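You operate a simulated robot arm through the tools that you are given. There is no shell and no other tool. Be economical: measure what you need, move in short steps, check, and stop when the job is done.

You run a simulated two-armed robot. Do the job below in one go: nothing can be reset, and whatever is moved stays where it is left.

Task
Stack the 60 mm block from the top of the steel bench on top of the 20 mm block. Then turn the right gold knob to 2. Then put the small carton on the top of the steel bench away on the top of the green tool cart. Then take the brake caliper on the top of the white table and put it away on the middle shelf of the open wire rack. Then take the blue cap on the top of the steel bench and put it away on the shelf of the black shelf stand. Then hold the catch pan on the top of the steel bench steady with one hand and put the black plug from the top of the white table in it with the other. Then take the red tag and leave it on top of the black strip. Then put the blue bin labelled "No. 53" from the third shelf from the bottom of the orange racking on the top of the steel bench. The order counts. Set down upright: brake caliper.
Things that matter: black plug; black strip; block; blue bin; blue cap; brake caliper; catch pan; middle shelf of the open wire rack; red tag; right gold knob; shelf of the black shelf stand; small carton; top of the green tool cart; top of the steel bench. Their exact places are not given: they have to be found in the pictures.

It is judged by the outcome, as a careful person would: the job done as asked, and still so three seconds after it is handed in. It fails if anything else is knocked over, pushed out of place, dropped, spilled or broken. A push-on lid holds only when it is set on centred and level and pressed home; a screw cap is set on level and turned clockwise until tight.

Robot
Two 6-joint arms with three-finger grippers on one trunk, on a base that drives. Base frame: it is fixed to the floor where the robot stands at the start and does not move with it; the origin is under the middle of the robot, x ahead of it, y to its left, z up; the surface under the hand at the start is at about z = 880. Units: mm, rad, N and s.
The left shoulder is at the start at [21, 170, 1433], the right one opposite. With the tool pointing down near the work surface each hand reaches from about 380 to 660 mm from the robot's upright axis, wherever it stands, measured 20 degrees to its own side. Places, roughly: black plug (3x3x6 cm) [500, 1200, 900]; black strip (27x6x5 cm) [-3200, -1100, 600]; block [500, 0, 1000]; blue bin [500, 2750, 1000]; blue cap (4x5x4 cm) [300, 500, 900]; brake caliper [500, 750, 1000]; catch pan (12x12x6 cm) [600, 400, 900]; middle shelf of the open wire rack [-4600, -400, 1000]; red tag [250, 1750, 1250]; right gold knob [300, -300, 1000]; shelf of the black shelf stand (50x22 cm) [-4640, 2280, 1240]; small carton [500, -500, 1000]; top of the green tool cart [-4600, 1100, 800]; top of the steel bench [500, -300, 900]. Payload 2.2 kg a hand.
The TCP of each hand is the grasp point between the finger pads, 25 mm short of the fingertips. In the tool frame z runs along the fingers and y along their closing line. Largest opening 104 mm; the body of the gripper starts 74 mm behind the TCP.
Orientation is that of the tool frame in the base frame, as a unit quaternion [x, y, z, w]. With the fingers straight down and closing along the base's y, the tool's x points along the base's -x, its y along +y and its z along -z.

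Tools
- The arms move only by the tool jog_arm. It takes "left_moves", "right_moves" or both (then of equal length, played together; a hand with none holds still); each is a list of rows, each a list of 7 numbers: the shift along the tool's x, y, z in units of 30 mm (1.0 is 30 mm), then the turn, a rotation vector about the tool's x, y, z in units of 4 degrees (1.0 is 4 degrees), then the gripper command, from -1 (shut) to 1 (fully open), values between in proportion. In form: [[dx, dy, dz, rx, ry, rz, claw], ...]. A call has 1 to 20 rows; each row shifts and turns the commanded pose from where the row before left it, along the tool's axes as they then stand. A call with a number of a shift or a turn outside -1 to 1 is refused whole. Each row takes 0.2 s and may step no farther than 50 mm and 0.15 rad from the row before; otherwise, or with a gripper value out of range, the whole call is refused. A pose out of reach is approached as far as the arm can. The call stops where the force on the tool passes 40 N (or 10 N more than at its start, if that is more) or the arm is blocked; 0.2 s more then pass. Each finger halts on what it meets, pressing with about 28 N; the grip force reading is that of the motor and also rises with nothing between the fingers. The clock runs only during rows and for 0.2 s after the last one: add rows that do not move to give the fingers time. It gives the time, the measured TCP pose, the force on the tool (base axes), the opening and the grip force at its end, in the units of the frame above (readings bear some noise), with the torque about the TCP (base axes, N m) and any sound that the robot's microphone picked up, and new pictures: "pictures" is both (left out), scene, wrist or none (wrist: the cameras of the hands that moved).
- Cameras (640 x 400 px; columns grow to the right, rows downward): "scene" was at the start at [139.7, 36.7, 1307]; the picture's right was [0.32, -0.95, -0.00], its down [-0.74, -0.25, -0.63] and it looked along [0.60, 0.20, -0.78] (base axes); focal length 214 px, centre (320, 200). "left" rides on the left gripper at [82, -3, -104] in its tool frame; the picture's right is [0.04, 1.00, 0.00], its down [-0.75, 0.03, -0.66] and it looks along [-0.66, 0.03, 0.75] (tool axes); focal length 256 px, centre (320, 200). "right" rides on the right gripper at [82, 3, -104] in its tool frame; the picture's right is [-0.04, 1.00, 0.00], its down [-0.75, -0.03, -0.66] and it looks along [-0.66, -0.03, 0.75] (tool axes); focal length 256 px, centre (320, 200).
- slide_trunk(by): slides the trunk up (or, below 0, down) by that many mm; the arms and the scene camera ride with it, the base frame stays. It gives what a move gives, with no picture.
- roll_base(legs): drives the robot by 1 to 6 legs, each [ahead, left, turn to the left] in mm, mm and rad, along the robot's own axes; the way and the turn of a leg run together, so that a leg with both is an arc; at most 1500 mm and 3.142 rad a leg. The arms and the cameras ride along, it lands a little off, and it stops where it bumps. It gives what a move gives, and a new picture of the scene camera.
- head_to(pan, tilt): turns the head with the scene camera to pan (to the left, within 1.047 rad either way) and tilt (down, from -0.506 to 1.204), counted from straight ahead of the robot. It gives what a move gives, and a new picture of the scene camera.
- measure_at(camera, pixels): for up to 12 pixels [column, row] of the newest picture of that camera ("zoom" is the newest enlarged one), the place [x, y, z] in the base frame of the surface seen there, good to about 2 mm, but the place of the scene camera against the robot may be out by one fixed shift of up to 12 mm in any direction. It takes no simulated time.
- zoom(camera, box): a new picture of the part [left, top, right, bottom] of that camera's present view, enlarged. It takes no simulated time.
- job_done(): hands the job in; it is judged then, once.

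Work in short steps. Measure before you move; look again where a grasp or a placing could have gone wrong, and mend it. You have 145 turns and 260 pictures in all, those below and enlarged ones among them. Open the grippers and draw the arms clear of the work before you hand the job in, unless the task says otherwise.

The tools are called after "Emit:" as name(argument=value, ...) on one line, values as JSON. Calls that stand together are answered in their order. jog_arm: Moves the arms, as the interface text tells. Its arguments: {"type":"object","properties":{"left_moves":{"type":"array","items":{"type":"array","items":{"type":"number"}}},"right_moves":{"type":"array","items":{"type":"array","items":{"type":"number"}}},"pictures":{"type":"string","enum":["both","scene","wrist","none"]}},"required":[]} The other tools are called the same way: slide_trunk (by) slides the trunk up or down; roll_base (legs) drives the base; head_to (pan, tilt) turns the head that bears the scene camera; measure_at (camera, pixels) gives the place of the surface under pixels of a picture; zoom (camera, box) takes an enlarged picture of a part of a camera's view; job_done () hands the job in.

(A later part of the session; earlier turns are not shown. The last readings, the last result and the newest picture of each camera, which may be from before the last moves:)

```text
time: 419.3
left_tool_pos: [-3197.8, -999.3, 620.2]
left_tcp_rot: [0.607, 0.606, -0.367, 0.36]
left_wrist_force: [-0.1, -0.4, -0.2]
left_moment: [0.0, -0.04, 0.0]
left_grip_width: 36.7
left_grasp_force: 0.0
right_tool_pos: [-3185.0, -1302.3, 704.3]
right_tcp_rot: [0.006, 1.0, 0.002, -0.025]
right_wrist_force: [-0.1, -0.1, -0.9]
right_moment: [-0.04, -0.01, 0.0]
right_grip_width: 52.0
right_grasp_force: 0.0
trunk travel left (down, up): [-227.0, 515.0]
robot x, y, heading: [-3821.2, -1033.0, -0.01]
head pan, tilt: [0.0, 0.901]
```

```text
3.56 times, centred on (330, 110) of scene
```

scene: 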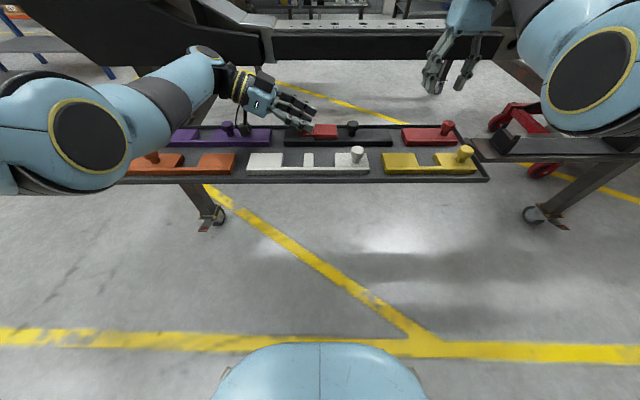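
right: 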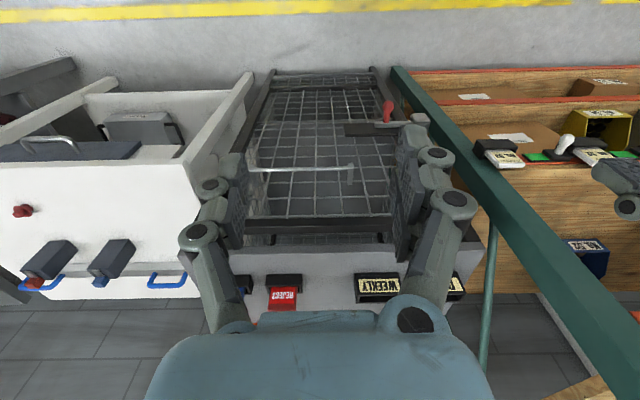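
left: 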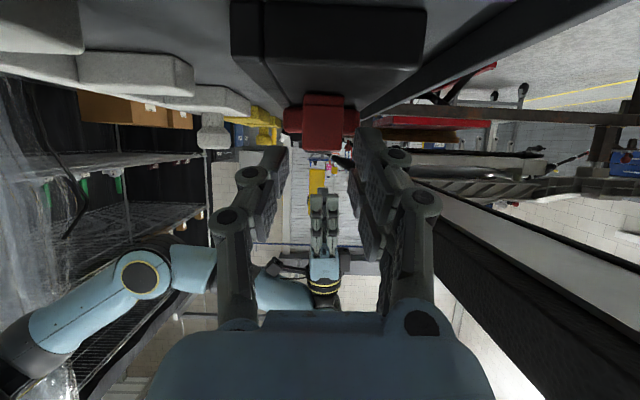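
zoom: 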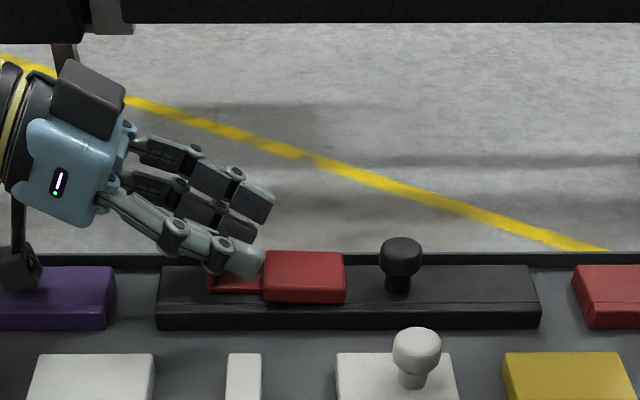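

The tag lies flat on the black strip. Raise the hand straight up, then level it.

Emit:
jog_arm(left_moves=[[-0.88, 0, -0.47, 0, 0, 0, -0.3], [-0.88, 0, -0.47, 0, 0, 0, -0.3], [-0.88, 0, -0.47, 0, 0, 0, -0.3], [-0.88, 0, -0.47, 0, 0, 0, -0.3], [0, 0, 0, 0, 0, 0, 0]], pictures="none")

Emit:
slide_trunk(by=500)

Emit:
zoom(camera="scene", box=[190, 180, 420, 320])

Emit:
jog_arm(left_moves=[[0, 0, 0, 0, 1, 0, 1], [0, 0, 0, 0, 1, 0, 1], [0, 0, 0, 0, 1, 0, 1], [0, 0, 0, 0, 1, 0, 1], [0, 0, 0, 0, 1, 0, 1], [0, 0, 0, 0, 1, 0, 1], [0, 0, 0, 0, 1, 0, 1], [0, 0, 0, 0, 1, 0, 1], [0, 0, 0, 0, 1, 0, 1], [0, 0, 0, 0, 1, 0, 1], [0, 0, 0, 0, 1, 0, 1], [0, 0, 0, 0, 1, 0, 1], [0, 0, 0, 0, 1, 0, 1], [0, 0, 0, 0, 1, 0, 1], [0, 0, 0, 0, 1, 0, 1], [0, 0, 0, 0, 0.5, 0, 1], [0, 0, 0, 0, 0, 0, 1]], pictures="scene")

```text
time: 420.5
left_tool_pos: [-3195.7, -998.5, 737.4]
left_tcp_rot: [0.607, 0.606, -0.367, 0.36]
left_wrist_force: [0.4, 0.7, 0.0]
left_moment: [0.0, -0.01, -0.01]
left_grip_width: 52.1
left_grasp_force: 0.0
right_tool_pos: [-3182.6, -1301.6, 704.9]
right_tcp_rot: [0.006, 1.0, 0.002, -0.026]
right_wrist_force: [0.2, 0.6, -0.1]
right_moment: [-0.03, 0.0, 0.03]
right_grip_width: 52.1
right_grasp_force: 0.2
trunk travel left (down, up): [-227.0, 515.0]
robot x, y, heading: [-3818.7, -1035.9, -0.002]
head pan, tilt: [0.0, 0.901]
```

```text
refused: 500 is not a number from -400 to 400
```

```text
2.78 times, centred on (305, 250) of scene
```

zoom: 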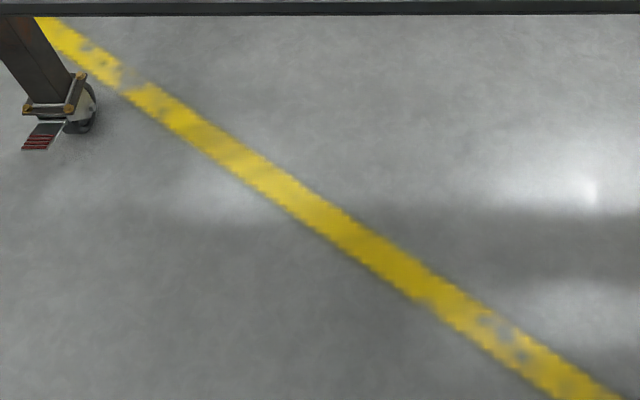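

```text
time: 424.1
left_tool_pos: [-3192.4, -982.6, 736.1]
left_tcp_rot: [0.702, 0.712, 0.005, -0.01]
left_wrist_force: [0.3, -0.2, 0.3]
left_moment: [-0.02, 0.01, -0.03]
left_grip_width: 104.3
left_grasp_force: 0.1
right_tool_pos: [-3183.2, -1302.3, 705.6]
right_tcp_rot: [0.006, 1.0, 0.002, -0.026]
right_wrist_force: [-0.6, 0.2, 0.4]
right_moment: [0.01, 0.01, -0.02]
right_grip_width: 52.0
right_grasp_force: 0.1
trunk travel left (down, up): [-227.0, 515.0]
robot x, y, heading: [-3819.3, -1034.1, -0.01]
head pan, tilt: [0.0, 0.901]
```

scene: 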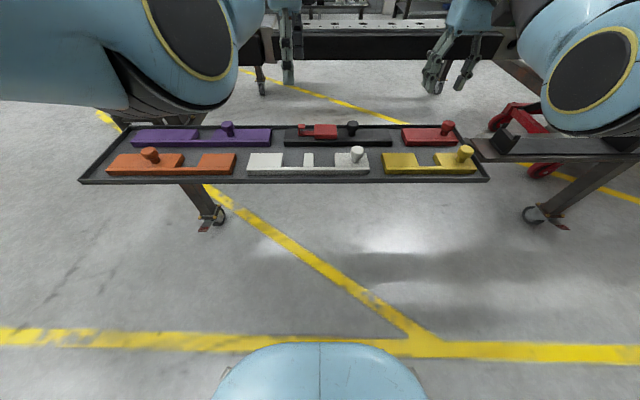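

Tag placed. Raise the trunk and drive to the orange racking.

Emit:
slide_trunk(by=400)

Emit:
slide_trunk(by=110)

Emit:
roll_base(legs=[[50, 1430, 0], [1450, 0, 0], [1400, -30, 0], [330, 700, 0], [0, 1450, 0]])

Emit:
head_to(pan=0.1, tilt=0.55)

```text
time: 427.9
left_tool_pos: [-3195.8, -999.1, 1139.4]
left_tcp_rot: [0.709, 0.705, -0.001, -0.003]
left_wrist_force: [0.0, 0.7, 0.1]
left_moment: [0.0, -0.02, -0.01]
left_grip_width: 104.0
left_grasp_force: 0.1
right_tool_pos: [-3184.0, -1301.1, 1104.1]
right_tcp_rot: [0.005, 1.0, 0.002, -0.025]
right_wrist_force: [0.5, 0.1, 0.2]
right_moment: [-0.02, 0.01, -0.01]
right_grip_width: 52.0
right_grasp_force: 0.1
trunk travel left (down, up): [-627.0, 115.0]
robot x, y, heading: [-3819.9, -1034.3, -0.007]
head pan, tilt: [0.0, 0.901]
```

```text
time: 429.3
left_tool_pos: [-3195.1, -999.3, 1249.2]
left_tcp_rot: [0.709, 0.705, -0.001, -0.004]
left_wrist_force: [-0.4, 0.5, -0.5]
left_moment: [0.01, 0.0, 0.02]
left_grip_width: 103.9
left_grasp_force: 0.1
right_tool_pos: [-3183.0, -1302.1, 1213.8]
right_tcp_rot: [0.005, 1.0, 0.003, -0.025]
right_wrist_force: [-0.4, -0.3, 0.1]
right_moment: [-0.01, 0.03, 0.0]
right_grip_width: 51.9
right_grasp_force: 0.0
trunk travel left (down, up): [-737.0, 5.0]
robot x, y, heading: [-3816.9, -1033.4, -0.012]
head pan, tilt: [0.0, 0.901]
```

```text
time: 460.5
left_tool_pos: [187.5, 2380.0, 1250.3]
left_tcp_rot: [0.729, 0.684, -0.001, -0.003]
left_wrist_force: [0.6, 0.1, -0.2]
left_moment: [-0.03, -0.02, 0.0]
left_grip_width: 104.0
left_grasp_force: 0.0
right_tool_pos: [181.7, 2077.9, 1214.9]
right_tcp_rot: [0.034, 0.999, 0.002, -0.026]
right_wrist_force: [0.1, 0.1, -0.2]
right_moment: [0.02, 0.01, -0.01]
right_grip_width: 52.2
right_grasp_force: 0.0
trunk travel left (down, up): [-737.0, 5.0]
robot x, y, heading: [-436.3, 2380.2, -0.065]
head pan, tilt: [0.0, 0.901]
```

scene: 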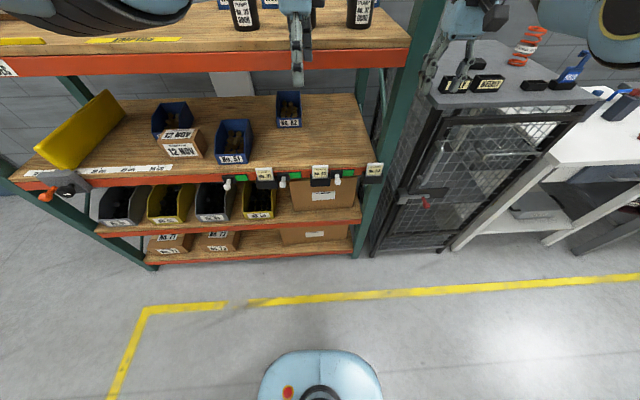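

```text
time: 461.3
left_tool_pos: [186.3, 2380.3, 1249.5]
left_tcp_rot: [0.73, 0.683, -0.001, -0.004]
left_wrist_force: [-0.7, 0.3, -0.1]
left_moment: [-0.02, 0.02, 0.01]
left_grip_width: 104.0
left_grasp_force: 0.0
right_tool_pos: [181.8, 2078.8, 1214.4]
right_tcp_rot: [0.034, 0.999, 0.003, -0.025]
right_wrist_force: [0.4, 0.2, -1.0]
right_moment: [0.03, 0.05, 0.03]
right_grip_width: 52.1
right_grasp_force: 0.1
trunk travel left (down, up): [-737.0, 5.0]
robot x, y, heading: [-435.2, 2379.5, -0.059]
head pan, tilt: [0.099, 0.55]
```

scene: 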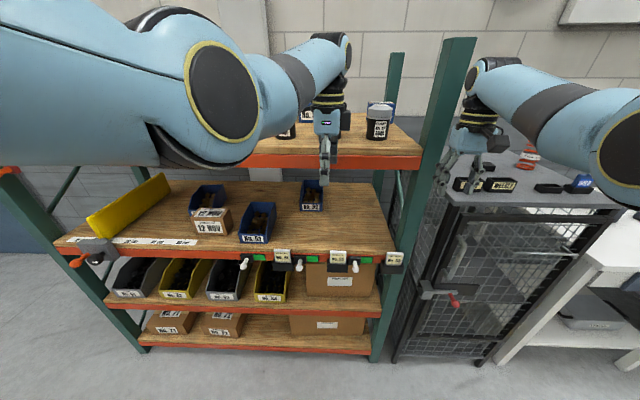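

The third shelf holds several blue bins. Back off a little (squaring heading), and zoom to read labels.

Emit:
roll_base(legs=[[-110, 0, 0.06]])

Emit:
zoom(camera="scene", box=[180, 150, 400, 290])

```text
time: 462.5
left_tool_pos: [77.8, 2421.6, 1251.2]
left_tcp_rot: [0.709, 0.705, -0.002, -0.004]
left_wrist_force: [-0.7, -0.5, -0.3]
left_moment: [0.02, -0.09, 0.01]
left_grip_width: 103.8
left_grasp_force: 0.0
right_tool_pos: [90.7, 2118.3, 1214.9]
right_tcp_rot: [0.006, 1.0, 0.002, -0.024]
right_wrist_force: [-0.4, -0.3, -0.1]
right_moment: [0.02, -0.04, -0.01]
right_grip_width: 51.8
right_grasp_force: 0.1
trunk travel left (down, up): [-737.0, 5.0]
robot x, y, heading: [-545.8, 2387.5, -0.005]
head pan, tilt: [0.099, 0.55]
```

scene: 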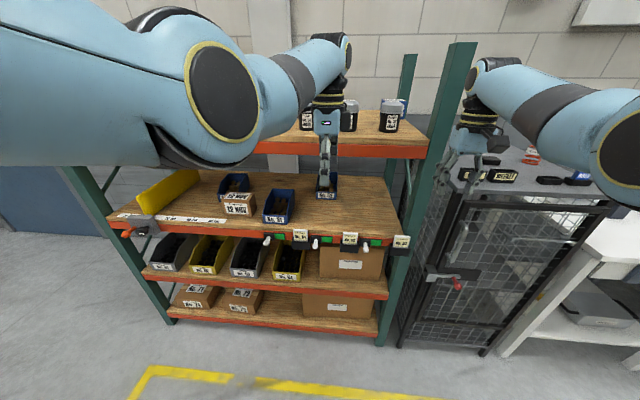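

```text
2.86 times, centred on (290, 220) of scene
```

zoom: 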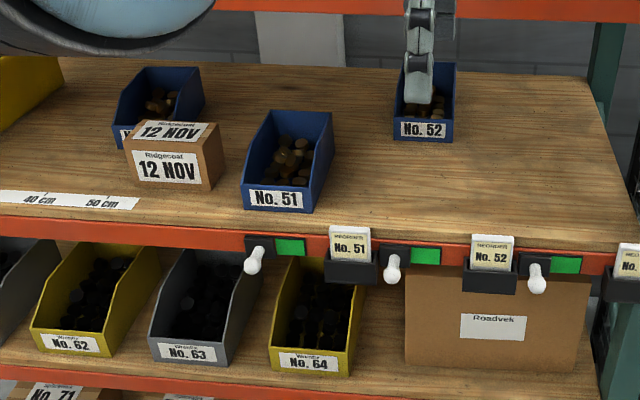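

Bins 51 and 52 are visible; No. 53 must be the one behind the "12 NOV" carton. Measure them and the shelf above.

Emit:
measure_at(camera="zoom", pixels=[[120, 135], [152, 68], [198, 75], [200, 110], [170, 165], [135, 148], [218, 130], [160, 195], [400, 12], [300, 215], [270, 150], [60, 215]])

Emit:
measure_at(camera="scene", pixels=[[420, 152], [300, 150], [410, 135], [395, 110], [120, 212], [395, 240], [385, 180], [150, 215], [160, 195], [185, 178], [445, 60], [310, 178]])

```text
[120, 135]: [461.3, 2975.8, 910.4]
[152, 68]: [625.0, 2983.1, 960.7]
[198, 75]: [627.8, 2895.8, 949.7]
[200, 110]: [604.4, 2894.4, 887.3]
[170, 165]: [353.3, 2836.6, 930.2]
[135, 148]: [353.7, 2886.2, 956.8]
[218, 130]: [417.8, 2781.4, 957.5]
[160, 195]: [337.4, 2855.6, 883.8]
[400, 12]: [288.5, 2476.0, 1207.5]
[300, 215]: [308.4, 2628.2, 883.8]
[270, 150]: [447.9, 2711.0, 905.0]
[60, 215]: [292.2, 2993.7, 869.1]
```

```text
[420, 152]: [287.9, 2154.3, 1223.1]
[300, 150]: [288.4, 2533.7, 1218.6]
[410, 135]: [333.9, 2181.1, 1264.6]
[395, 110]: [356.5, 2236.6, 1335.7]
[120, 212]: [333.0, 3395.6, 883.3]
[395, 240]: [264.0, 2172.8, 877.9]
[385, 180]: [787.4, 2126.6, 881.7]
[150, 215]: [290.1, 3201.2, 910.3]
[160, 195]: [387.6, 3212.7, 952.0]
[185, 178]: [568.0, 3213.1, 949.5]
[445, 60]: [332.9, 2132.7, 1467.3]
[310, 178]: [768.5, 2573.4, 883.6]
```

Shelf 3 is at ≈880, shelf 4's beam underside ≈1190; bin 53 spans x 461–627, y 2895–2980; the carton is in front-right of it (y ≤2886, top 957). I'll enter with the left hand pitched 55° forward under the upper beam. First: lower trunk, retract the right hand, turn the left to yaw 0 and pitch.

Emit:
slide_trunk(by=-200)

Emit:
jog_arm(left_moves=[[0, 0, 0, 0, 0, -1, 1], [0, 0, 0, 0, 0, -1, 1], [0, 0, 0, 0, 0, -1, 1], [0, 0, 0, 0, 0, -1, 1], [0, 0, 0, 0, 0, -1, 1], [0, 0, 0, 0, 0, -1, 1], [0, 0, 0, 0, 0, -1, 1], [0, 0, 0, 0, 0, -1, 1], [0, 0, 0, 0, 0, -1, 1], [0, 0, 0, 0, 0, -1, 1], [0, 0, 0, 0, 0, -1, 1], [0, 0, 0, 0, 0, -1, 1], [0, 0, 0, 0, 0, -1, 1], [0, 0, 0, 0, 0, -1, 1], [0, 0, 0, 0, 0, -1, 1], [0, 0, 0, 0, 0, -1, 1], [0, 0, 0, 0, 0, -1, 1], [0, 0, 0, 0, 0, -1, 1], [0, 0, 0, 0, 0, -1, 1], [0, 0, 0, 0, 0, -1, 1]], right_moves=[[0, 0, 1, 0, 0, 0, 0], [0, 0, 1, 0, 0, 0, 0], [0, 0, 1, 0, 0, 0, 0], [1, 0, 0.5, 0, 0, 0, 0], [1, 0, 0.5, 0, 0, 0, 0], [1, 0, 0.3, 0, 0, 0, 0], [1, 0, 0.3, 0, 0, 0, 0], [1, 0, 0.3, 0, 0, 0, 0], [1, 0, 0, 0, 0, 0, 0], [1, 0, 0, 0, 0, 0, 0], [0, 0, 0, 0, 0, 0, 0], [0, 0, 0, 0, 0, 0, 0], [0, 0, 0, 0, 0, 0, 0], [0, 0, 0, 0, 0, 0, 0], [0, 0, 0, 0, 0, 0, 0], [0, 0, 0, 0, 0, 0, 0], [0, 0, 0, 0, 0, 0, 0], [0, 0, 0, 0, 0, 0, 0], [0, 0, 0, 0, 0, 0, 0], [0, 0, 0, 0, 0, 0, 0]], pictures="none")

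Emit:
jog_arm(left_moves=[[0, 0, 0, 0, 0, -1, 1], [0, 0, 0, 0, 0, -1, 1], [0, 0, 0, 0, 0, -0.6, 1], [0, 0, 0, 0, -1, 0, 1], [0, 0, 0, 0, -1, 0, 1], [0, 0, 0, 0, -1, 0, 1], [0, 0, 0, 0, -1, 0, 1], [0, 0, 0, 0, -1, 0, 1], [0, 0, 0, 0, -1, 0, 1], [0, 0, 0, 0, -1, 0, 1], [0, 0, 0, 0, -1, 0, 1], [0, 0, 0, 0, -1, 0, 1], [0, 0, 0, 0, -1, 0, 1], [0, 0, 0, 0, -1, 0, 1], [0, 0, 0, 0, -1, 0, 1], [0, 0, 0, 0, -1, 0, 1], [0, 0, 0, 0, -0.75, 0, 1], [0, 0, 0, 0, 0, 0, 1]], pictures="both")

```text
time: 464.7
left_tool_pos: [78.6, 2421.7, 1050.1]
left_tcp_rot: [0.709, 0.705, -0.001, -0.004]
left_wrist_force: [0.8, 0.2, -0.6]
left_moment: [0.01, 0.03, 0.04]
left_grip_width: 104.0
left_grasp_force: 0.0
right_tool_pos: [90.6, 2120.0, 1014.0]
right_tcp_rot: [0.006, 1.0, 0.002, -0.025]
right_wrist_force: [-0.6, 0.5, 0.6]
right_moment: [0.05, 0.01, -0.03]
right_grip_width: 52.2
right_grasp_force: 0.0
trunk travel left (down, up): [-537.0, 205.0]
robot x, y, heading: [-545.2, 2384.4, -0.002]
head pan, tilt: [0.099, 0.55]
```

```text
time: 468.9
left_tool_pos: [77.6, 2421.4, 1048.6]
left_tcp_rot: [0.09, 0.996, 0.001, -0.004]
left_wrist_force: [-0.7, -0.2, 0.8]
left_moment: [-0.02, 0.01, -0.02]
left_grip_width: 104.0
left_grasp_force: 0.0
right_tool_pos: [-126.4, 2120.5, 879.8]
right_tcp_rot: [0.005, 1.0, 0.002, -0.025]
right_wrist_force: [-0.3, -0.6, -1.0]
right_moment: [-0.06, 0.02, -0.02]
right_grip_width: 51.8
right_grasp_force: 0.1
trunk travel left (down, up): [-537.0, 205.0]
robot x, y, heading: [-547.2, 2384.9, -0.009]
head pan, tilt: [0.099, 0.55]
```

```text
time: 471.6
left_tool_pos: [126.7, 2542.4, 1052.5]
left_tcp_rot: [-0.02, 0.938, 0.068, 0.34]
left_wrist_force: [0.3, 1.1, -0.1]
left_moment: [-0.01, 0.0, 0.0]
left_grip_width: 104.0
left_grasp_force: 0.2
left hand out of reach, approached as far as the arm can: row 7, 8, 9, 10, 11, 12, 13
right_tool_pos: [-126.4, 2120.6, 879.2]
right_tcp_rot: [0.005, 1.0, 0.002, -0.024]
right_wrist_force: [-0.3, 1.1, 0.0]
right_moment: [0.0, 0.0, 0.01]
right_grip_width: 51.9
right_grasp_force: 0.1
trunk travel left (down, up): [-537.0, 205.0]
robot x, y, heading: [-543.7, 2386.6, -0.005]
head pan, tilt: [0.099, 0.55]
stopped in row 13 (left hand): the arm was blocked; the commanded pose is now the measured one
```

scene: 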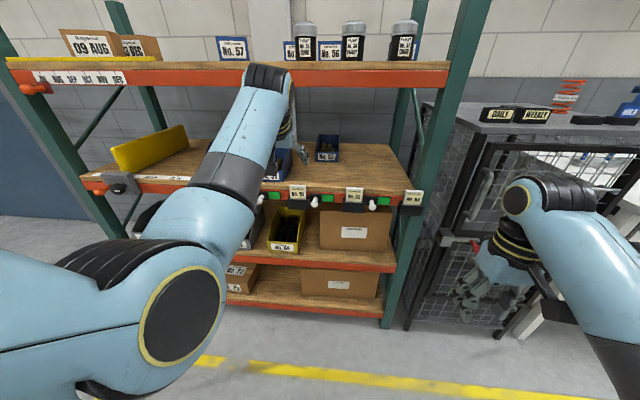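
left: 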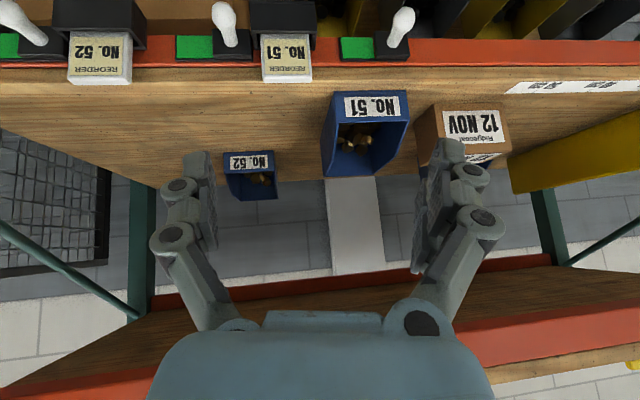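

The fold limit: pitching needs the hand farther out. Move it forward, fix roll, finish pitching, then lower the trunk 65 mm for entry height (~985).

Emit:
jog_arm(left_moves=[[-0.64, 0, 0.54, 0.7, 0, 0, 1], [-0.64, 0, 0.54, 0.7, 0, 0, 1], [-0.64, 0, 0.54, 0.6, 0, 0, 1], [-0.64, 0, 0.54, 0, 0, 0, 1], [0, 0, 0, 0, -1, 0, 1], [0, 0, 0, 0, -1, 0, 1], [0, 0, 0, 0, -1, 0, 1], [0, 0, 0, 0, -0.75, 0, 1], [0, 0, 0, 0, 0, 0, 1]], pictures="none")

Emit:
roll_base(legs=[[0, 390, 0]])

Emit:
slide_trunk(by=-65)

Emit:
jog_arm(left_moves=[[0, 0, 0, 0, 0, 0, 1]], pictures="both")

```text
time: 473.6
left_tool_pos: [226.8, 2542.2, 1052.6]
left_tcp_rot: [0.006, 0.887, -0.001, 0.462]
left_wrist_force: [0.2, 0.2, -0.3]
left_moment: [-0.03, -0.01, -0.03]
left_grip_width: 103.9
left_grasp_force: 0.0
right_tool_pos: [-125.9, 2120.7, 878.6]
right_tcp_rot: [0.006, 1.0, 0.002, -0.024]
right_wrist_force: [0.3, -0.3, 0.0]
right_moment: [0.0, 0.0, 0.01]
right_grip_width: 51.9
right_grasp_force: 0.1
trunk travel left (down, up): [-537.0, 205.0]
robot x, y, heading: [-544.4, 2383.6, -0.008]
head pan, tilt: [0.099, 0.55]
```

```text
time: 476.1
left_tool_pos: [228.9, 2935.2, 1052.7]
left_tcp_rot: [0.004, 0.888, 0.0, 0.46]
left_wrist_force: [0.1, 0.2, -0.7]
left_moment: [-0.01, 0.04, -0.02]
left_grip_width: 103.9
left_grasp_force: 0.0
right_tool_pos: [-124.1, 2512.4, 880.1]
right_tcp_rot: [0.004, 1.0, 0.001, -0.024]
right_wrist_force: [0.2, -0.1, -0.1]
right_moment: [-0.01, 0.01, 0.02]
right_grip_width: 51.9
right_grasp_force: 0.1
trunk travel left (down, up): [-537.0, 205.0]
robot x, y, heading: [-539.5, 2775.9, -0.006]
head pan, tilt: [0.099, 0.55]
```

scene: 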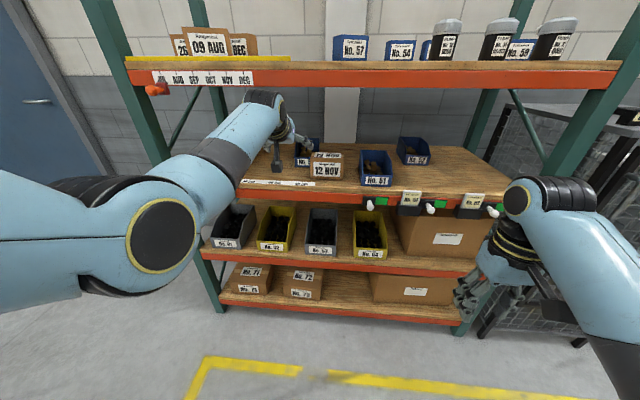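

```text
time: 477.1
left_tool_pos: [228.7, 2934.4, 988.8]
left_tcp_rot: [0.005, 0.887, 0.001, 0.461]
left_wrist_force: [-0.3, -0.5, 0.3]
left_moment: [0.0, -0.01, 0.01]
left_grip_width: 104.1
left_grasp_force: 0.0
right_tool_pos: [-123.9, 2511.8, 816.1]
right_tcp_rot: [0.005, 1.0, 0.001, -0.024]
right_wrist_force: [0.6, -0.3, -0.4]
right_moment: [0.01, -0.02, 0.01]
right_grip_width: 51.9
right_grasp_force: 0.0
trunk travel left (down, up): [-472.0, 270.0]
robot x, y, heading: [-544.9, 2775.0, -0.004]
head pan, tilt: [0.099, 0.55]
```

```text
time: 477.5
left_tool_pos: [227.7, 2935.1, 987.0]
left_tcp_rot: [0.005, 0.887, -0.001, 0.461]
left_wrist_force: [0.3, 0.7, 0.2]
left_moment: [0.03, 0.01, -0.02]
left_grip_width: 104.1
left_grasp_force: 0.1
right_tool_pos: [-124.3, 2511.8, 814.8]
right_tcp_rot: [0.004, 1.0, 0.002, -0.025]
right_wrist_force: [-0.2, -0.5, 0.4]
right_moment: [0.0, 0.0, -0.03]
right_grip_width: 52.1
right_grasp_force: 0.1
trunk travel left (down, up): [-472.0, 270.0]
robot x, y, heading: [-542.7, 2777.2, -0.004]
head pan, tilt: [0.099, 0.55]
```

scene: 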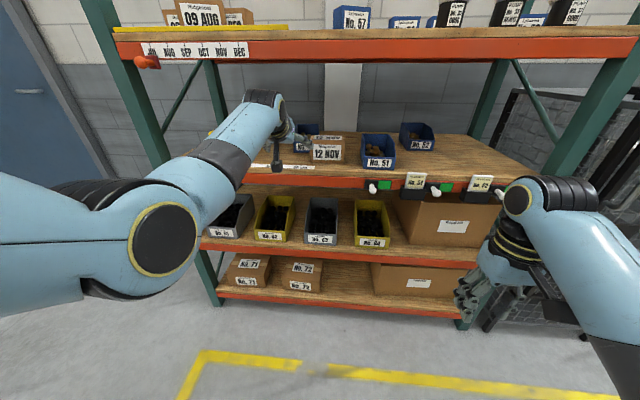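
left: 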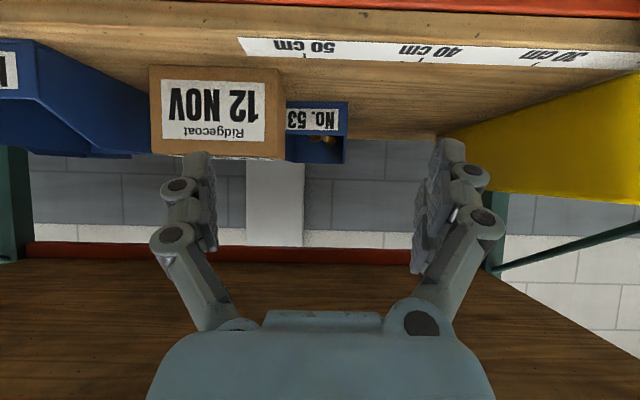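

Label "No. 53" confirmed at (312,120). Measure bin and carton with the wrist camera.

Emit:
measure_at(camera="left", pixels=[[345, 108], [342, 128], [290, 115], [315, 140], [347, 160], [280, 85], [282, 150], [155, 85], [300, 158], [265, 145], [345, 145]])

Emit:
zoom(camera="left", box=[240, 60, 400, 180])

```text
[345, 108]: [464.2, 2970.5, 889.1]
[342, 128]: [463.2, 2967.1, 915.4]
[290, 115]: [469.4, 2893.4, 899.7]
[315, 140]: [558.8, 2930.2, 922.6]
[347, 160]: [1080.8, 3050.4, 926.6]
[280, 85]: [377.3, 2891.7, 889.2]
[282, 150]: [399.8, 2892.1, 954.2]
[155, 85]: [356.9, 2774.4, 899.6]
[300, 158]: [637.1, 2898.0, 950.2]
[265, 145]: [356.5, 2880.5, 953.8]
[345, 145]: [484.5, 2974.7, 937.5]
```

```text
3.33 times, centred on (320, 120) of left
```

zoom: 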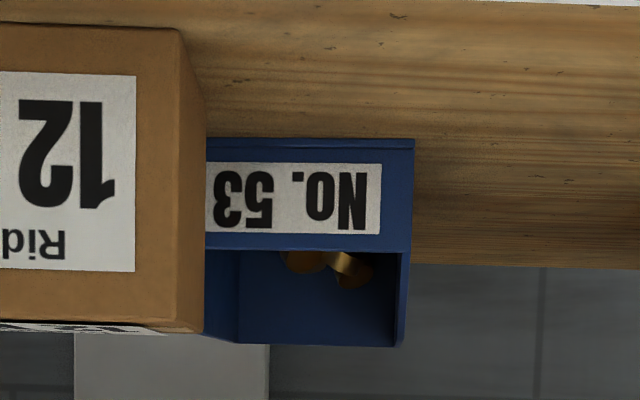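

Bin 53 spans y≈2887–2975, x 464–640; carton's left face y≈2892, top 955. Check the beam underside and my knuckle height before entering.

Emit:
measure_at(camera="scene", pixels=[[400, 82], [400, 60], [330, 88], [262, 93], [270, 100], [200, 90], [235, 130], [300, 92], [420, 125]])

Emit:
roll_base(legs=[[150, -4, 0]])

```text
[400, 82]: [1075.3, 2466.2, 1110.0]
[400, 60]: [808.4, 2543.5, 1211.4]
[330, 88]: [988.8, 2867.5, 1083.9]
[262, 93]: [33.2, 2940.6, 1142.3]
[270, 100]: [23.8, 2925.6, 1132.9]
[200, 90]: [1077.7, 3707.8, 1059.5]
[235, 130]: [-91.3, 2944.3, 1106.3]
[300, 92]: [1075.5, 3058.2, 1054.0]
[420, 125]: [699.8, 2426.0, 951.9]
```

```text
time: 478.9
left_tool_pos: [379.1, 2929.6, 985.6]
left_tcp_rot: [0.004, 0.888, 0.001, 0.46]
left_wrist_force: [1.5, -0.6, -0.1]
left_moment: [0.0, -0.01, 0.03]
left_grip_width: 104.0
left_grasp_force: 0.0
right_tool_pos: [25.3, 2508.1, 814.8]
right_tcp_rot: [0.003, 1.0, 0.002, -0.025]
right_wrist_force: [0.3, -0.1, -0.2]
right_moment: [-0.01, 0.06, -0.01]
right_grip_width: 52.0
right_grasp_force: 0.0
trunk travel left (down, up): [-472.0, 270.0]
robot x, y, heading: [-393.9, 2770.5, -0.0]
head pan, tilt: [0.099, 0.55]
```

scene: 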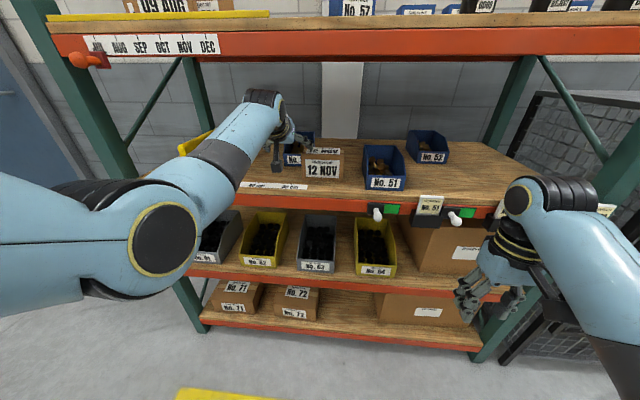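

Knuckle top ≈1140, fine under the beam. Pull the right hand back 60 mm, then drive the remaining 170 mm in.

Emit:
jog_arm(right_moves=[[1, 0, 0, 0, 0, 0, 0], [1, 0, 0, 0, 0, 0, 0]], pictures="none")

Emit:
roll_base(legs=[[171, 1, 0]])

Emit:
jog_arm(left_moves=[[0, 0, 0, 0, 0, 0, 1]], pictures="wrist")

```text
time: 479.5
left_tool_pos: [376.8, 2931.1, 989.0]
left_tcp_rot: [0.003, 0.887, 0.001, 0.461]
left_wrist_force: [0.7, 0.4, -0.2]
left_moment: [0.0, -0.02, 0.0]
left_grip_width: 104.1
left_grasp_force: 0.1
right_tool_pos: [-35.4, 2507.9, 818.0]
right_tcp_rot: [0.003, 1.0, 0.003, -0.025]
right_wrist_force: [-0.5, -0.5, -0.1]
right_moment: [0.01, -0.01, 0.01]
right_grip_width: 52.1
right_grasp_force: 0.1
trunk travel left (down, up): [-472.0, 270.0]
robot x, y, heading: [-389.7, 2773.1, -0.007]
head pan, tilt: [0.099, 0.55]
```

```text
time: 481.0
left_tool_pos: [549.0, 2926.7, 986.1]
left_tcp_rot: [0.006, 0.888, 0.0, 0.46]
left_wrist_force: [0.5, 0.5, 0.1]
left_moment: [0.0, -0.04, 0.01]
left_grip_width: 103.8
left_grasp_force: 0.0
right_tool_pos: [134.2, 2506.8, 816.0]
right_tcp_rot: [0.006, 1.0, 0.001, -0.025]
right_wrist_force: [-0.6, 0.0, -1.1]
right_moment: [0.01, 0.04, -0.04]
right_grip_width: 52.4
right_grasp_force: 0.0
trunk travel left (down, up): [-472.0, 270.0]
robot x, y, heading: [-220.4, 2772.7, -0.008]
head pan, tilt: [0.099, 0.55]
```

scene: 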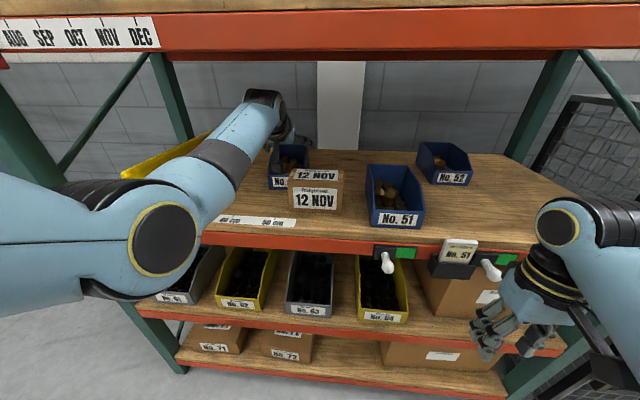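

```text
time: 481.4
left_tool_pos: [548.0, 2927.6, 987.5]
left_tcp_rot: [0.006, 0.888, 0.0, 0.46]
left_wrist_force: [0.0, -0.3, -0.9]
left_moment: [-0.02, 0.01, 0.05]
left_grip_width: 104.2
left_grasp_force: 0.1
right_tool_pos: [133.2, 2508.2, 817.9]
right_tcp_rot: [0.006, 1.0, 0.002, -0.026]
right_wrist_force: [1.0, -0.5, -0.3]
right_moment: [0.01, 0.06, 0.0]
right_grip_width: 52.0
right_grasp_force: 0.1
trunk travel left (down, up): [-472.0, 270.0]
robot x, y, heading: [-225.4, 2770.6, -0.009]
head pan, tilt: [0.099, 0.55]
```

left: 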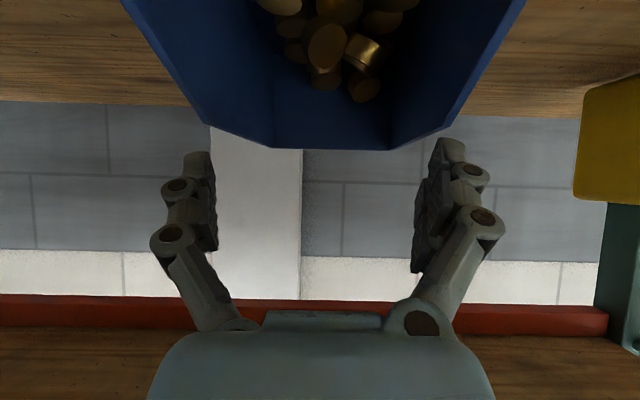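

Measure the bin's walls from here.

Emit:
measure_at(camera="left", pixels=[[155, 40], [178, 80], [206, 122], [272, 147], [390, 149], [455, 120], [478, 80], [505, 35], [330, 146], [230, 60], [420, 60]])

```text
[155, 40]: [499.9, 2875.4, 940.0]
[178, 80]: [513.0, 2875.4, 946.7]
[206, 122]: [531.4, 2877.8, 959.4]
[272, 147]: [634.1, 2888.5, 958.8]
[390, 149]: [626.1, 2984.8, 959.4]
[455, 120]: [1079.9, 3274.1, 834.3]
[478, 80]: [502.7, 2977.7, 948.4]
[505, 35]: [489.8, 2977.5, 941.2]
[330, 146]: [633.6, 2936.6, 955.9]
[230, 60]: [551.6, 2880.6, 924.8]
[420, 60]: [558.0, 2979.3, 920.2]
```

Bin outer width is ~102 mm — too wide for an outside grip. I'll insert both fingers inside (narrowed), then open outward against the two side walls and lift slightly to test.

Emit:
jog_arm(left_moves=[[0, 0, 0, 0, 0, 0, -0.1], [0, 0, 0, 0, 0, 0, -0.1], [0, 0, 0, 0, 0, 0, -0.1], [0.46, 0, 0.21, 0, 0, 0, -0.1], [0.46, 0, 0.21, 0, 0, 0, -0.1], [0.46, 0, 0.21, 0, 0, 0, -0.1], [0, 0, 0, 0, 0, 0, -0.1], [0, 0, 0, 0, 0, 0, 1], [0, 0, 0, 0, 0, 0, 1], [0, 0, 0, 0, 0, 0, 1], [0, 0, 0, 0, 0, 0, 1], [-0.4, 0, -0.28, 0, 0, 0, 1], [-0.4, 0, -0.28, 0, 0, 0, 1], [0, 0, 0, 0, 0, 0, 1]], pictures="both")

```text
time: 484.4
left_tool_pos: [538.2, 2927.0, 972.0]
left_tcp_rot: [0.005, 0.887, 0.0, 0.461]
left_wrist_force: [0.3, -0.1, 0.1]
left_moment: [-0.02, 0.01, -0.01]
left_grip_width: 104.0
left_grasp_force: 0.1
right_tool_pos: [133.7, 2507.6, 818.6]
right_tcp_rot: [0.005, 1.0, 0.002, -0.026]
right_wrist_force: [0.2, 0.0, 0.1]
right_moment: [-0.02, -0.01, -0.01]
right_grip_width: 52.0
right_grasp_force: 0.0
trunk travel left (down, up): [-472.0, 270.0]
robot x, y, heading: [-225.0, 2776.5, -0.009]
head pan, tilt: [0.099, 0.55]
```

scene: 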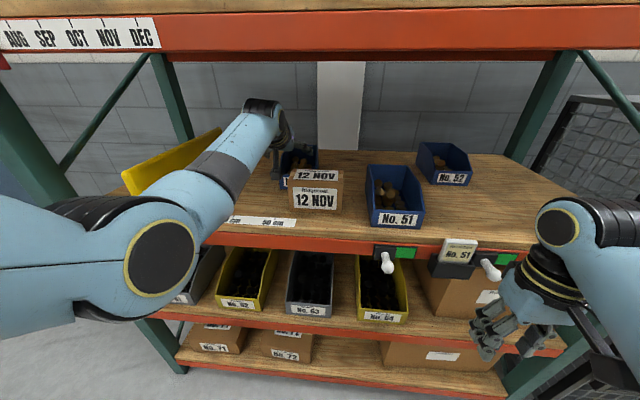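
left: 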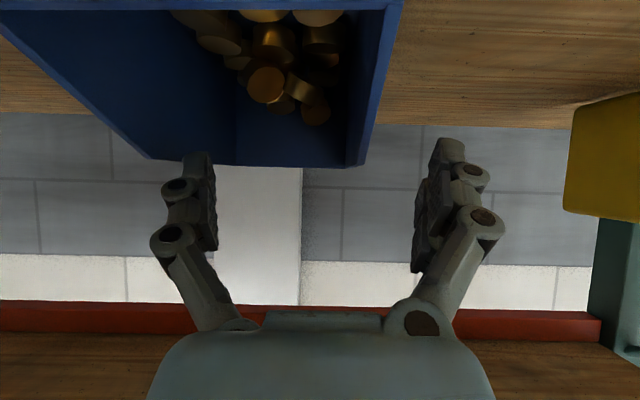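

The bin slid right ~33 mm instead (left finger was outside). Its left wall is now near y≈2944: shift there, straddle that wall, clamp it and test-lift.

Emit:
jog_arm(left_moves=[[0, 0.57, 0, 0, 0, 0, 0.25], [0, 0, 0, 0, 0, 0, 0.25], [0, 0, 0, 0, 0, 0, 0.25], [0.34, 0, 0.45, 0, 0, 0, 0.25], [0.4, 0, 0.48, 0, 0, 0, 0.25], [0, 0, 0, 0, 0, 0, 0.25], [0, 0, 0, 0, 0, 0, -1], [0, 0, 0, 0, 0, 0, -1], [0, 0, 0, 0, 0, 0, -1], [0, 0, 0, 0, 0, 0, -1], [-0.4, 0, -0.28, 0, 0, 0, -1], [0, 0, 0, 0, 0, 0, -1]], pictures="both")

Emit:
zoom(camera="scene", box=[230, 90, 400, 240])

```text
time: 487.0
left_tool_pos: [549.6, 2943.3, 949.7]
left_tcp_rot: [0.005, 0.888, 0.0, 0.46]
left_wrist_force: [-0.4, 0.1, -3.0]
left_moment: [0.13, 0.14, -0.01]
left_grip_width: 5.7
left_grasp_force: 27.9
right_tool_pos: [134.7, 2507.3, 817.4]
right_tcp_rot: [0.007, 1.0, 0.003, -0.025]
right_wrist_force: [0.4, -0.8, 0.0]
right_moment: [-0.03, 0.02, 0.0]
right_grip_width: 52.1
right_grasp_force: 0.1
trunk travel left (down, up): [-472.0, 270.0]
robot x, y, heading: [-222.9, 2772.2, -0.006]
head pan, tilt: [0.099, 0.55]
```

scene: 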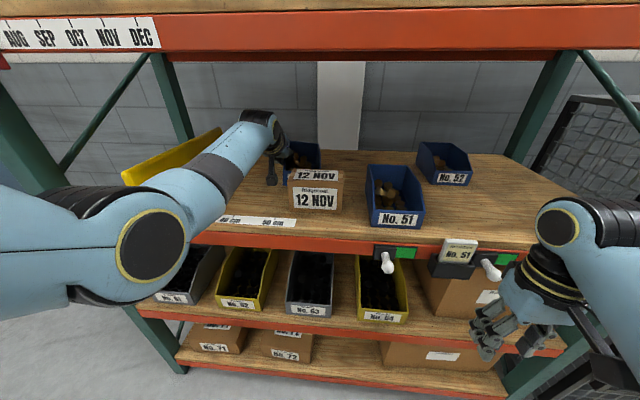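
left: 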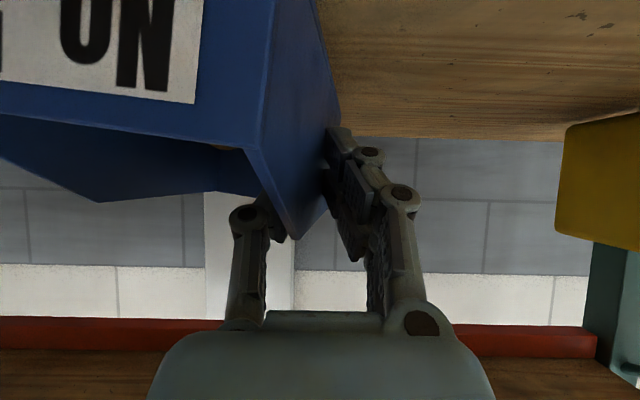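

```text
2.67 times, centred on (315, 165) of scene
```

zoom: 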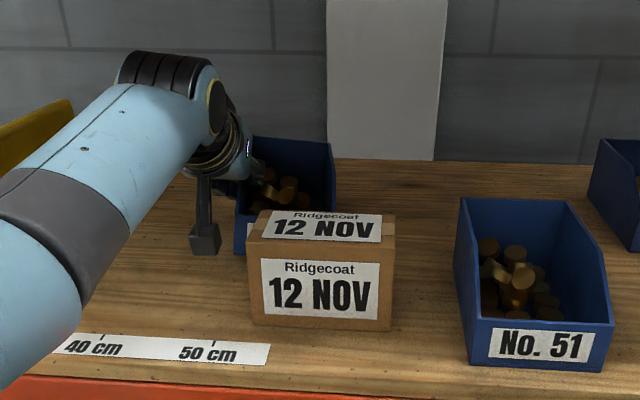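

Clamped (light bin, −3 N). Raise 35 mm, shift +y 70 past the carton, pull out, raise more and travel back to the steel bench.

Emit:
slide_trunk(by=35)

Emit:
roll_base(legs=[[0, 72, 0], [-430, 0, 0]])

Emit:
slide_trunk(by=120)

Emit:
roll_base(legs=[[0, -1370, 0], [0, -1370, 0]])

Emit:
jog_arm(left_moves=[[0, 0, 0, 0, 0, 0, -1]], pictures="both")

```text
time: 487.8
left_tool_pos: [549.6, 2944.2, 985.3]
left_tcp_rot: [0.006, 0.888, 0.0, 0.46]
left_wrist_force: [0.0, 0.0, -4.6]
left_moment: [0.19, 0.0, -0.02]
left_grip_width: 6.1
left_grasp_force: 28.3
right_tool_pos: [134.8, 2506.9, 851.8]
right_tcp_rot: [0.006, 1.0, 0.002, -0.026]
right_wrist_force: [-0.1, -0.4, -0.1]
right_moment: [0.01, 0.01, -0.01]
right_grip_width: 52.1
right_grasp_force: 0.1
trunk travel left (down, up): [-507.0, 235.0]
robot x, y, heading: [-224.2, 2772.2, -0.005]
head pan, tilt: [0.099, 0.55]
```

```text
time: 491.0
left_tool_pos: [174.3, 2928.4, 983.8]
left_tcp_rot: [0.039, 0.888, -0.016, 0.458]
left_wrist_force: [0.4, -0.5, -5.0]
left_moment: [0.26, 0.05, -0.01]
left_grip_width: 6.2
left_grasp_force: 28.2
right_tool_pos: [-272.8, 2522.9, 851.5]
right_tcp_rot: [0.042, 0.999, 0.004, -0.027]
right_wrist_force: [0.8, -0.1, 0.2]
right_moment: [0.04, 0.05, -0.01]
right_grip_width: 51.9
right_grasp_force: 0.0
trunk travel left (down, up): [-507.0, 235.0]
robot x, y, heading: [-612.4, 2815.1, -0.081]
head pan, tilt: [0.099, 0.55]
stopped in leg 2: the robot was blocked; the commanded pose is now the measured one
```

scene: 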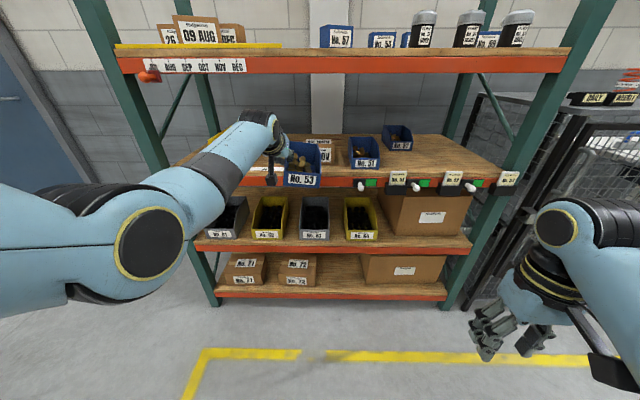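

```text
time: 492.5
left_tool_pos: [173.6, 2931.5, 1107.0]
left_tcp_rot: [0.038, 0.888, -0.017, 0.458]
left_wrist_force: [0.4, 0.5, -5.2]
left_moment: [0.19, 0.08, -0.01]
left_grip_width: 6.2
left_grasp_force: 28.0
right_tool_pos: [-274.6, 2525.5, 971.7]
right_tcp_rot: [0.043, 0.999, 0.003, -0.026]
right_wrist_force: [0.1, 0.2, 0.2]
right_moment: [-0.02, 0.0, -0.02]
right_grip_width: 52.0
right_grasp_force: 0.1
trunk travel left (down, up): [-627.0, 115.0]
robot x, y, heading: [-611.4, 2817.7, -0.078]
head pan, tilt: [0.099, 0.55]
```

```text
time: 505.8
left_tool_pos: [-16.7, 207.0, 1106.3]
left_tcp_rot: [0.031, 0.887, -0.013, 0.461]
left_wrist_force: [0.6, 0.5, -4.5]
left_moment: [0.25, 0.01, 0.01]
left_grip_width: 6.1
left_grasp_force: 27.7
right_tool_pos: [-457.5, -204.9, 972.5]
right_tcp_rot: [0.035, 0.999, 0.004, -0.025]
right_wrist_force: [0.1, 0.0, 0.4]
right_moment: [0.0, -0.01, -0.03]
right_grip_width: 51.7
right_grasp_force: 0.0
trunk travel left (down, up): [-627.0, 115.0]
robot x, y, heading: [-799.0, 83.0, -0.063]
head pan, tilt: [0.099, 0.55]
```

scene: 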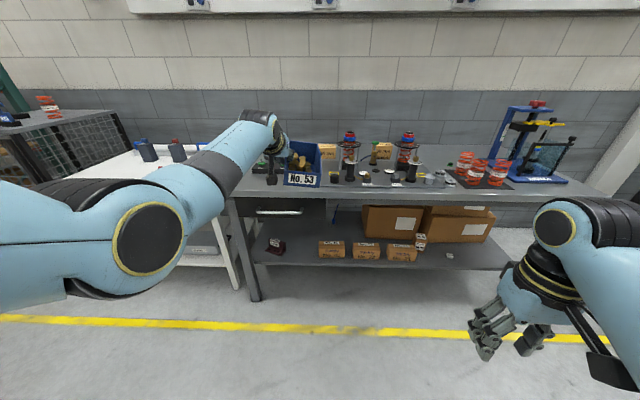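

```text
time: 506.2
left_tool_pos: [-16.4, 208.6, 1105.8]
left_tcp_rot: [0.031, 0.888, -0.013, 0.459]
left_wrist_force: [-0.1, 0.3, -4.7]
left_moment: [0.23, 0.07, -0.04]
left_grip_width: 6.1
left_grasp_force: 28.0
right_tool_pos: [-456.9, -204.4, 973.2]
right_tcp_rot: [0.035, 0.999, 0.002, -0.026]
right_wrist_force: [0.3, -0.6, 0.0]
right_moment: [0.0, -0.02, 0.02]
right_grip_width: 52.2
right_grasp_force: 0.0
trunk travel left (down, up): [-627.0, 115.0]
robot x, y, heading: [-800.0, 77.6, -0.065]
head pan, tilt: [0.099, 0.55]
5 turns are left
```

scene: 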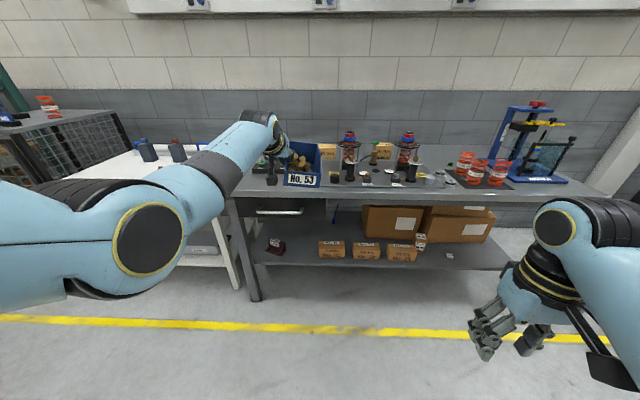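
left: 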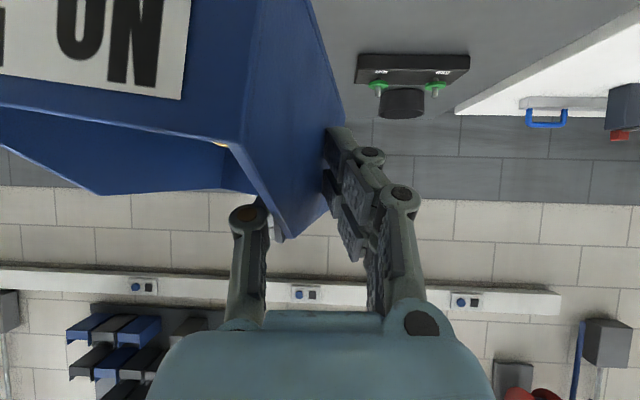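

Bin is carried well. Square the heading, drive forward to put it over the free strip between the panel and the button box, and measure that strip.

Emit:
measure_at(camera="left", pixels=[[358, 65], [357, 80], [378, 85], [469, 65], [403, 112], [385, 95]])

Emit:
roll_base(legs=[[0, 0, 0.065], [436, 7, 0]])

Emit:
slide_trunk(by=-125)

Emit:
head_to(pan=0.2, tilt=0.7)

Emit:
jog_arm(left_moves=[[0, 0, 0, 0, 0, 0, -1]], pictures="wrist")

Emit:
measure_at(camera="scene", pixels=[[320, 200], [340, 200], [360, 200], [380, 200], [300, 200], [280, 200], [260, 200], [320, 220], [350, 220], [280, 220], [320, 180], [360, 180]])

```text
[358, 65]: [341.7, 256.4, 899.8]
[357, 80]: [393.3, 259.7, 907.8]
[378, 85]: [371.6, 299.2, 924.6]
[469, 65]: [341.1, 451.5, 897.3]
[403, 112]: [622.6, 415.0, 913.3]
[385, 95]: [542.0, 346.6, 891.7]
```

```text
time: 509.4
left_tool_pos: [414.9, 272.7, 1106.4]
left_tcp_rot: [-0.001, 0.888, 0.004, 0.459]
left_wrist_force: [0.0, 0.4, -4.8]
left_moment: [0.19, 0.04, -0.03]
left_grip_width: 6.2
left_grasp_force: 28.2
right_tool_pos: [5.3, -169.5, 972.4]
right_tcp_rot: [-0.001, 1.0, 0.002, -0.026]
right_wrist_force: [0.3, 0.2, -0.7]
right_moment: [0.02, -0.01, 0.0]
right_grip_width: 52.2
right_grasp_force: 0.1
trunk travel left (down, up): [-627.0, 115.0]
robot x, y, heading: [-355.2, 86.2, 0.007]
head pan, tilt: [0.099, 0.55]
```

scene: 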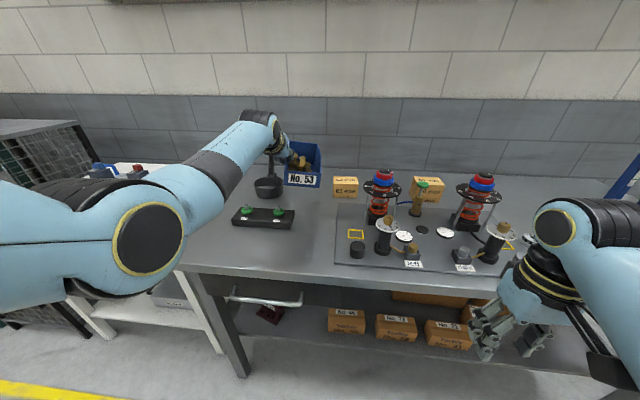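

```text
time: 510.9
left_tool_pos: [414.8, 273.0, 982.0]
left_tcp_rot: [-0.002, 0.888, 0.004, 0.46]
left_wrist_force: [0.0, 0.1, -3.1]
left_moment: [0.21, 0.08, -0.01]
left_grip_width: 6.2
left_grasp_force: 27.8
right_tool_pos: [5.1, -170.5, 848.1]
right_tcp_rot: [-0.002, 1.0, 0.002, -0.026]
right_wrist_force: [-0.9, -0.6, 0.2]
right_moment: [0.0, 0.02, 0.01]
right_grip_width: 51.8
right_grasp_force: 0.1
trunk travel left (down, up): [-502.0, 240.0]
robot x, y, heading: [-357.7, 86.9, 0.004]
head pan, tilt: [0.099, 0.55]
```

```text
time: 511.6
left_tool_pos: [414.4, 273.3, 982.4]
left_tcp_rot: [-0.001, 0.888, 0.003, 0.459]
left_wrist_force: [-0.1, -0.5, -3.6]
left_moment: [0.2, 0.07, -0.01]
left_grip_width: 6.1
left_grasp_force: 28.2
right_tool_pos: [5.7, -170.0, 846.9]
right_tcp_rot: [-0.002, 1.0, 0.001, -0.026]
right_wrist_force: [0.4, -0.3, -0.2]
right_moment: [0.0, 0.01, 0.0]
right_grip_width: 52.2
right_grasp_force: 0.0
trunk travel left (down, up): [-502.0, 240.0]
robot x, y, heading: [-361.0, 85.2, 0.009]
head pan, tilt: [0.201, 0.7]
```

scene: 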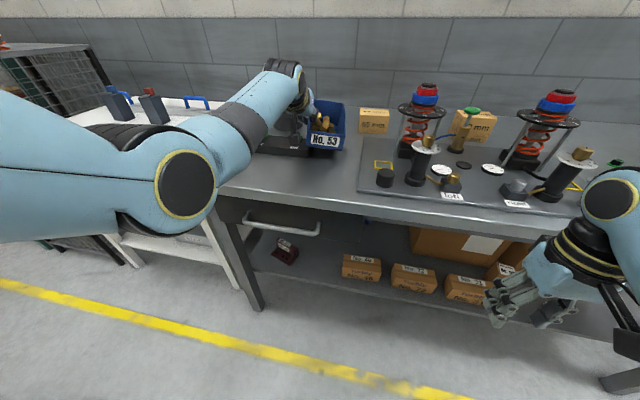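

```text
time: 512.0
left_tool_pos: [413.1, 274.2, 979.8]
left_tcp_rot: [-0.002, 0.888, 0.003, 0.459]
left_wrist_force: [0.4, -0.2, -4.9]
left_moment: [0.21, 0.1, -0.02]
left_grip_width: 6.0
left_grasp_force: 28.3
right_tool_pos: [5.2, -169.3, 846.7]
right_tcp_rot: [-0.002, 1.0, 0.001, -0.026]
right_wrist_force: [-0.2, -0.3, 0.0]
right_moment: [0.01, 0.0, 0.01]
right_grip_width: 51.9
right_grasp_force: 0.0
trunk travel left (down, up): [-502.0, 240.0]
robot x, y, heading: [-355.5, 91.3, 0.005]
head pan, tilt: [0.201, 0.7]
```

left: 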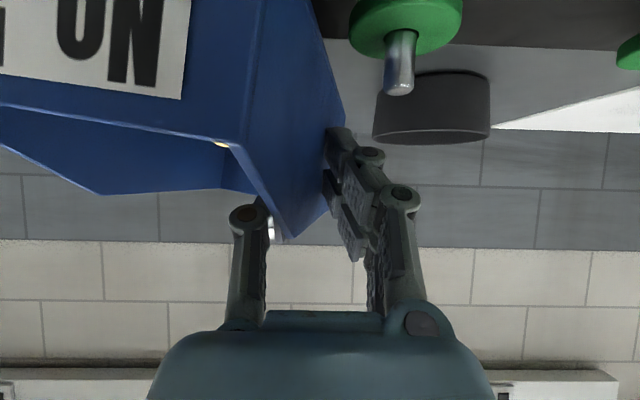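

```text
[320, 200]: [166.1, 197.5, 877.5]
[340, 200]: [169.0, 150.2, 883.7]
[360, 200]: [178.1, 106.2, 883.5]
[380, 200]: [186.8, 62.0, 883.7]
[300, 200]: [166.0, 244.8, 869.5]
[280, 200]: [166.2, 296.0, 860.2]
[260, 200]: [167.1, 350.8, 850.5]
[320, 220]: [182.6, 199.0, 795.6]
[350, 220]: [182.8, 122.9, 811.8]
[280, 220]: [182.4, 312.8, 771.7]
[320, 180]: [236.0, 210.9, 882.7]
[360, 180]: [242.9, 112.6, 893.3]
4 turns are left
```

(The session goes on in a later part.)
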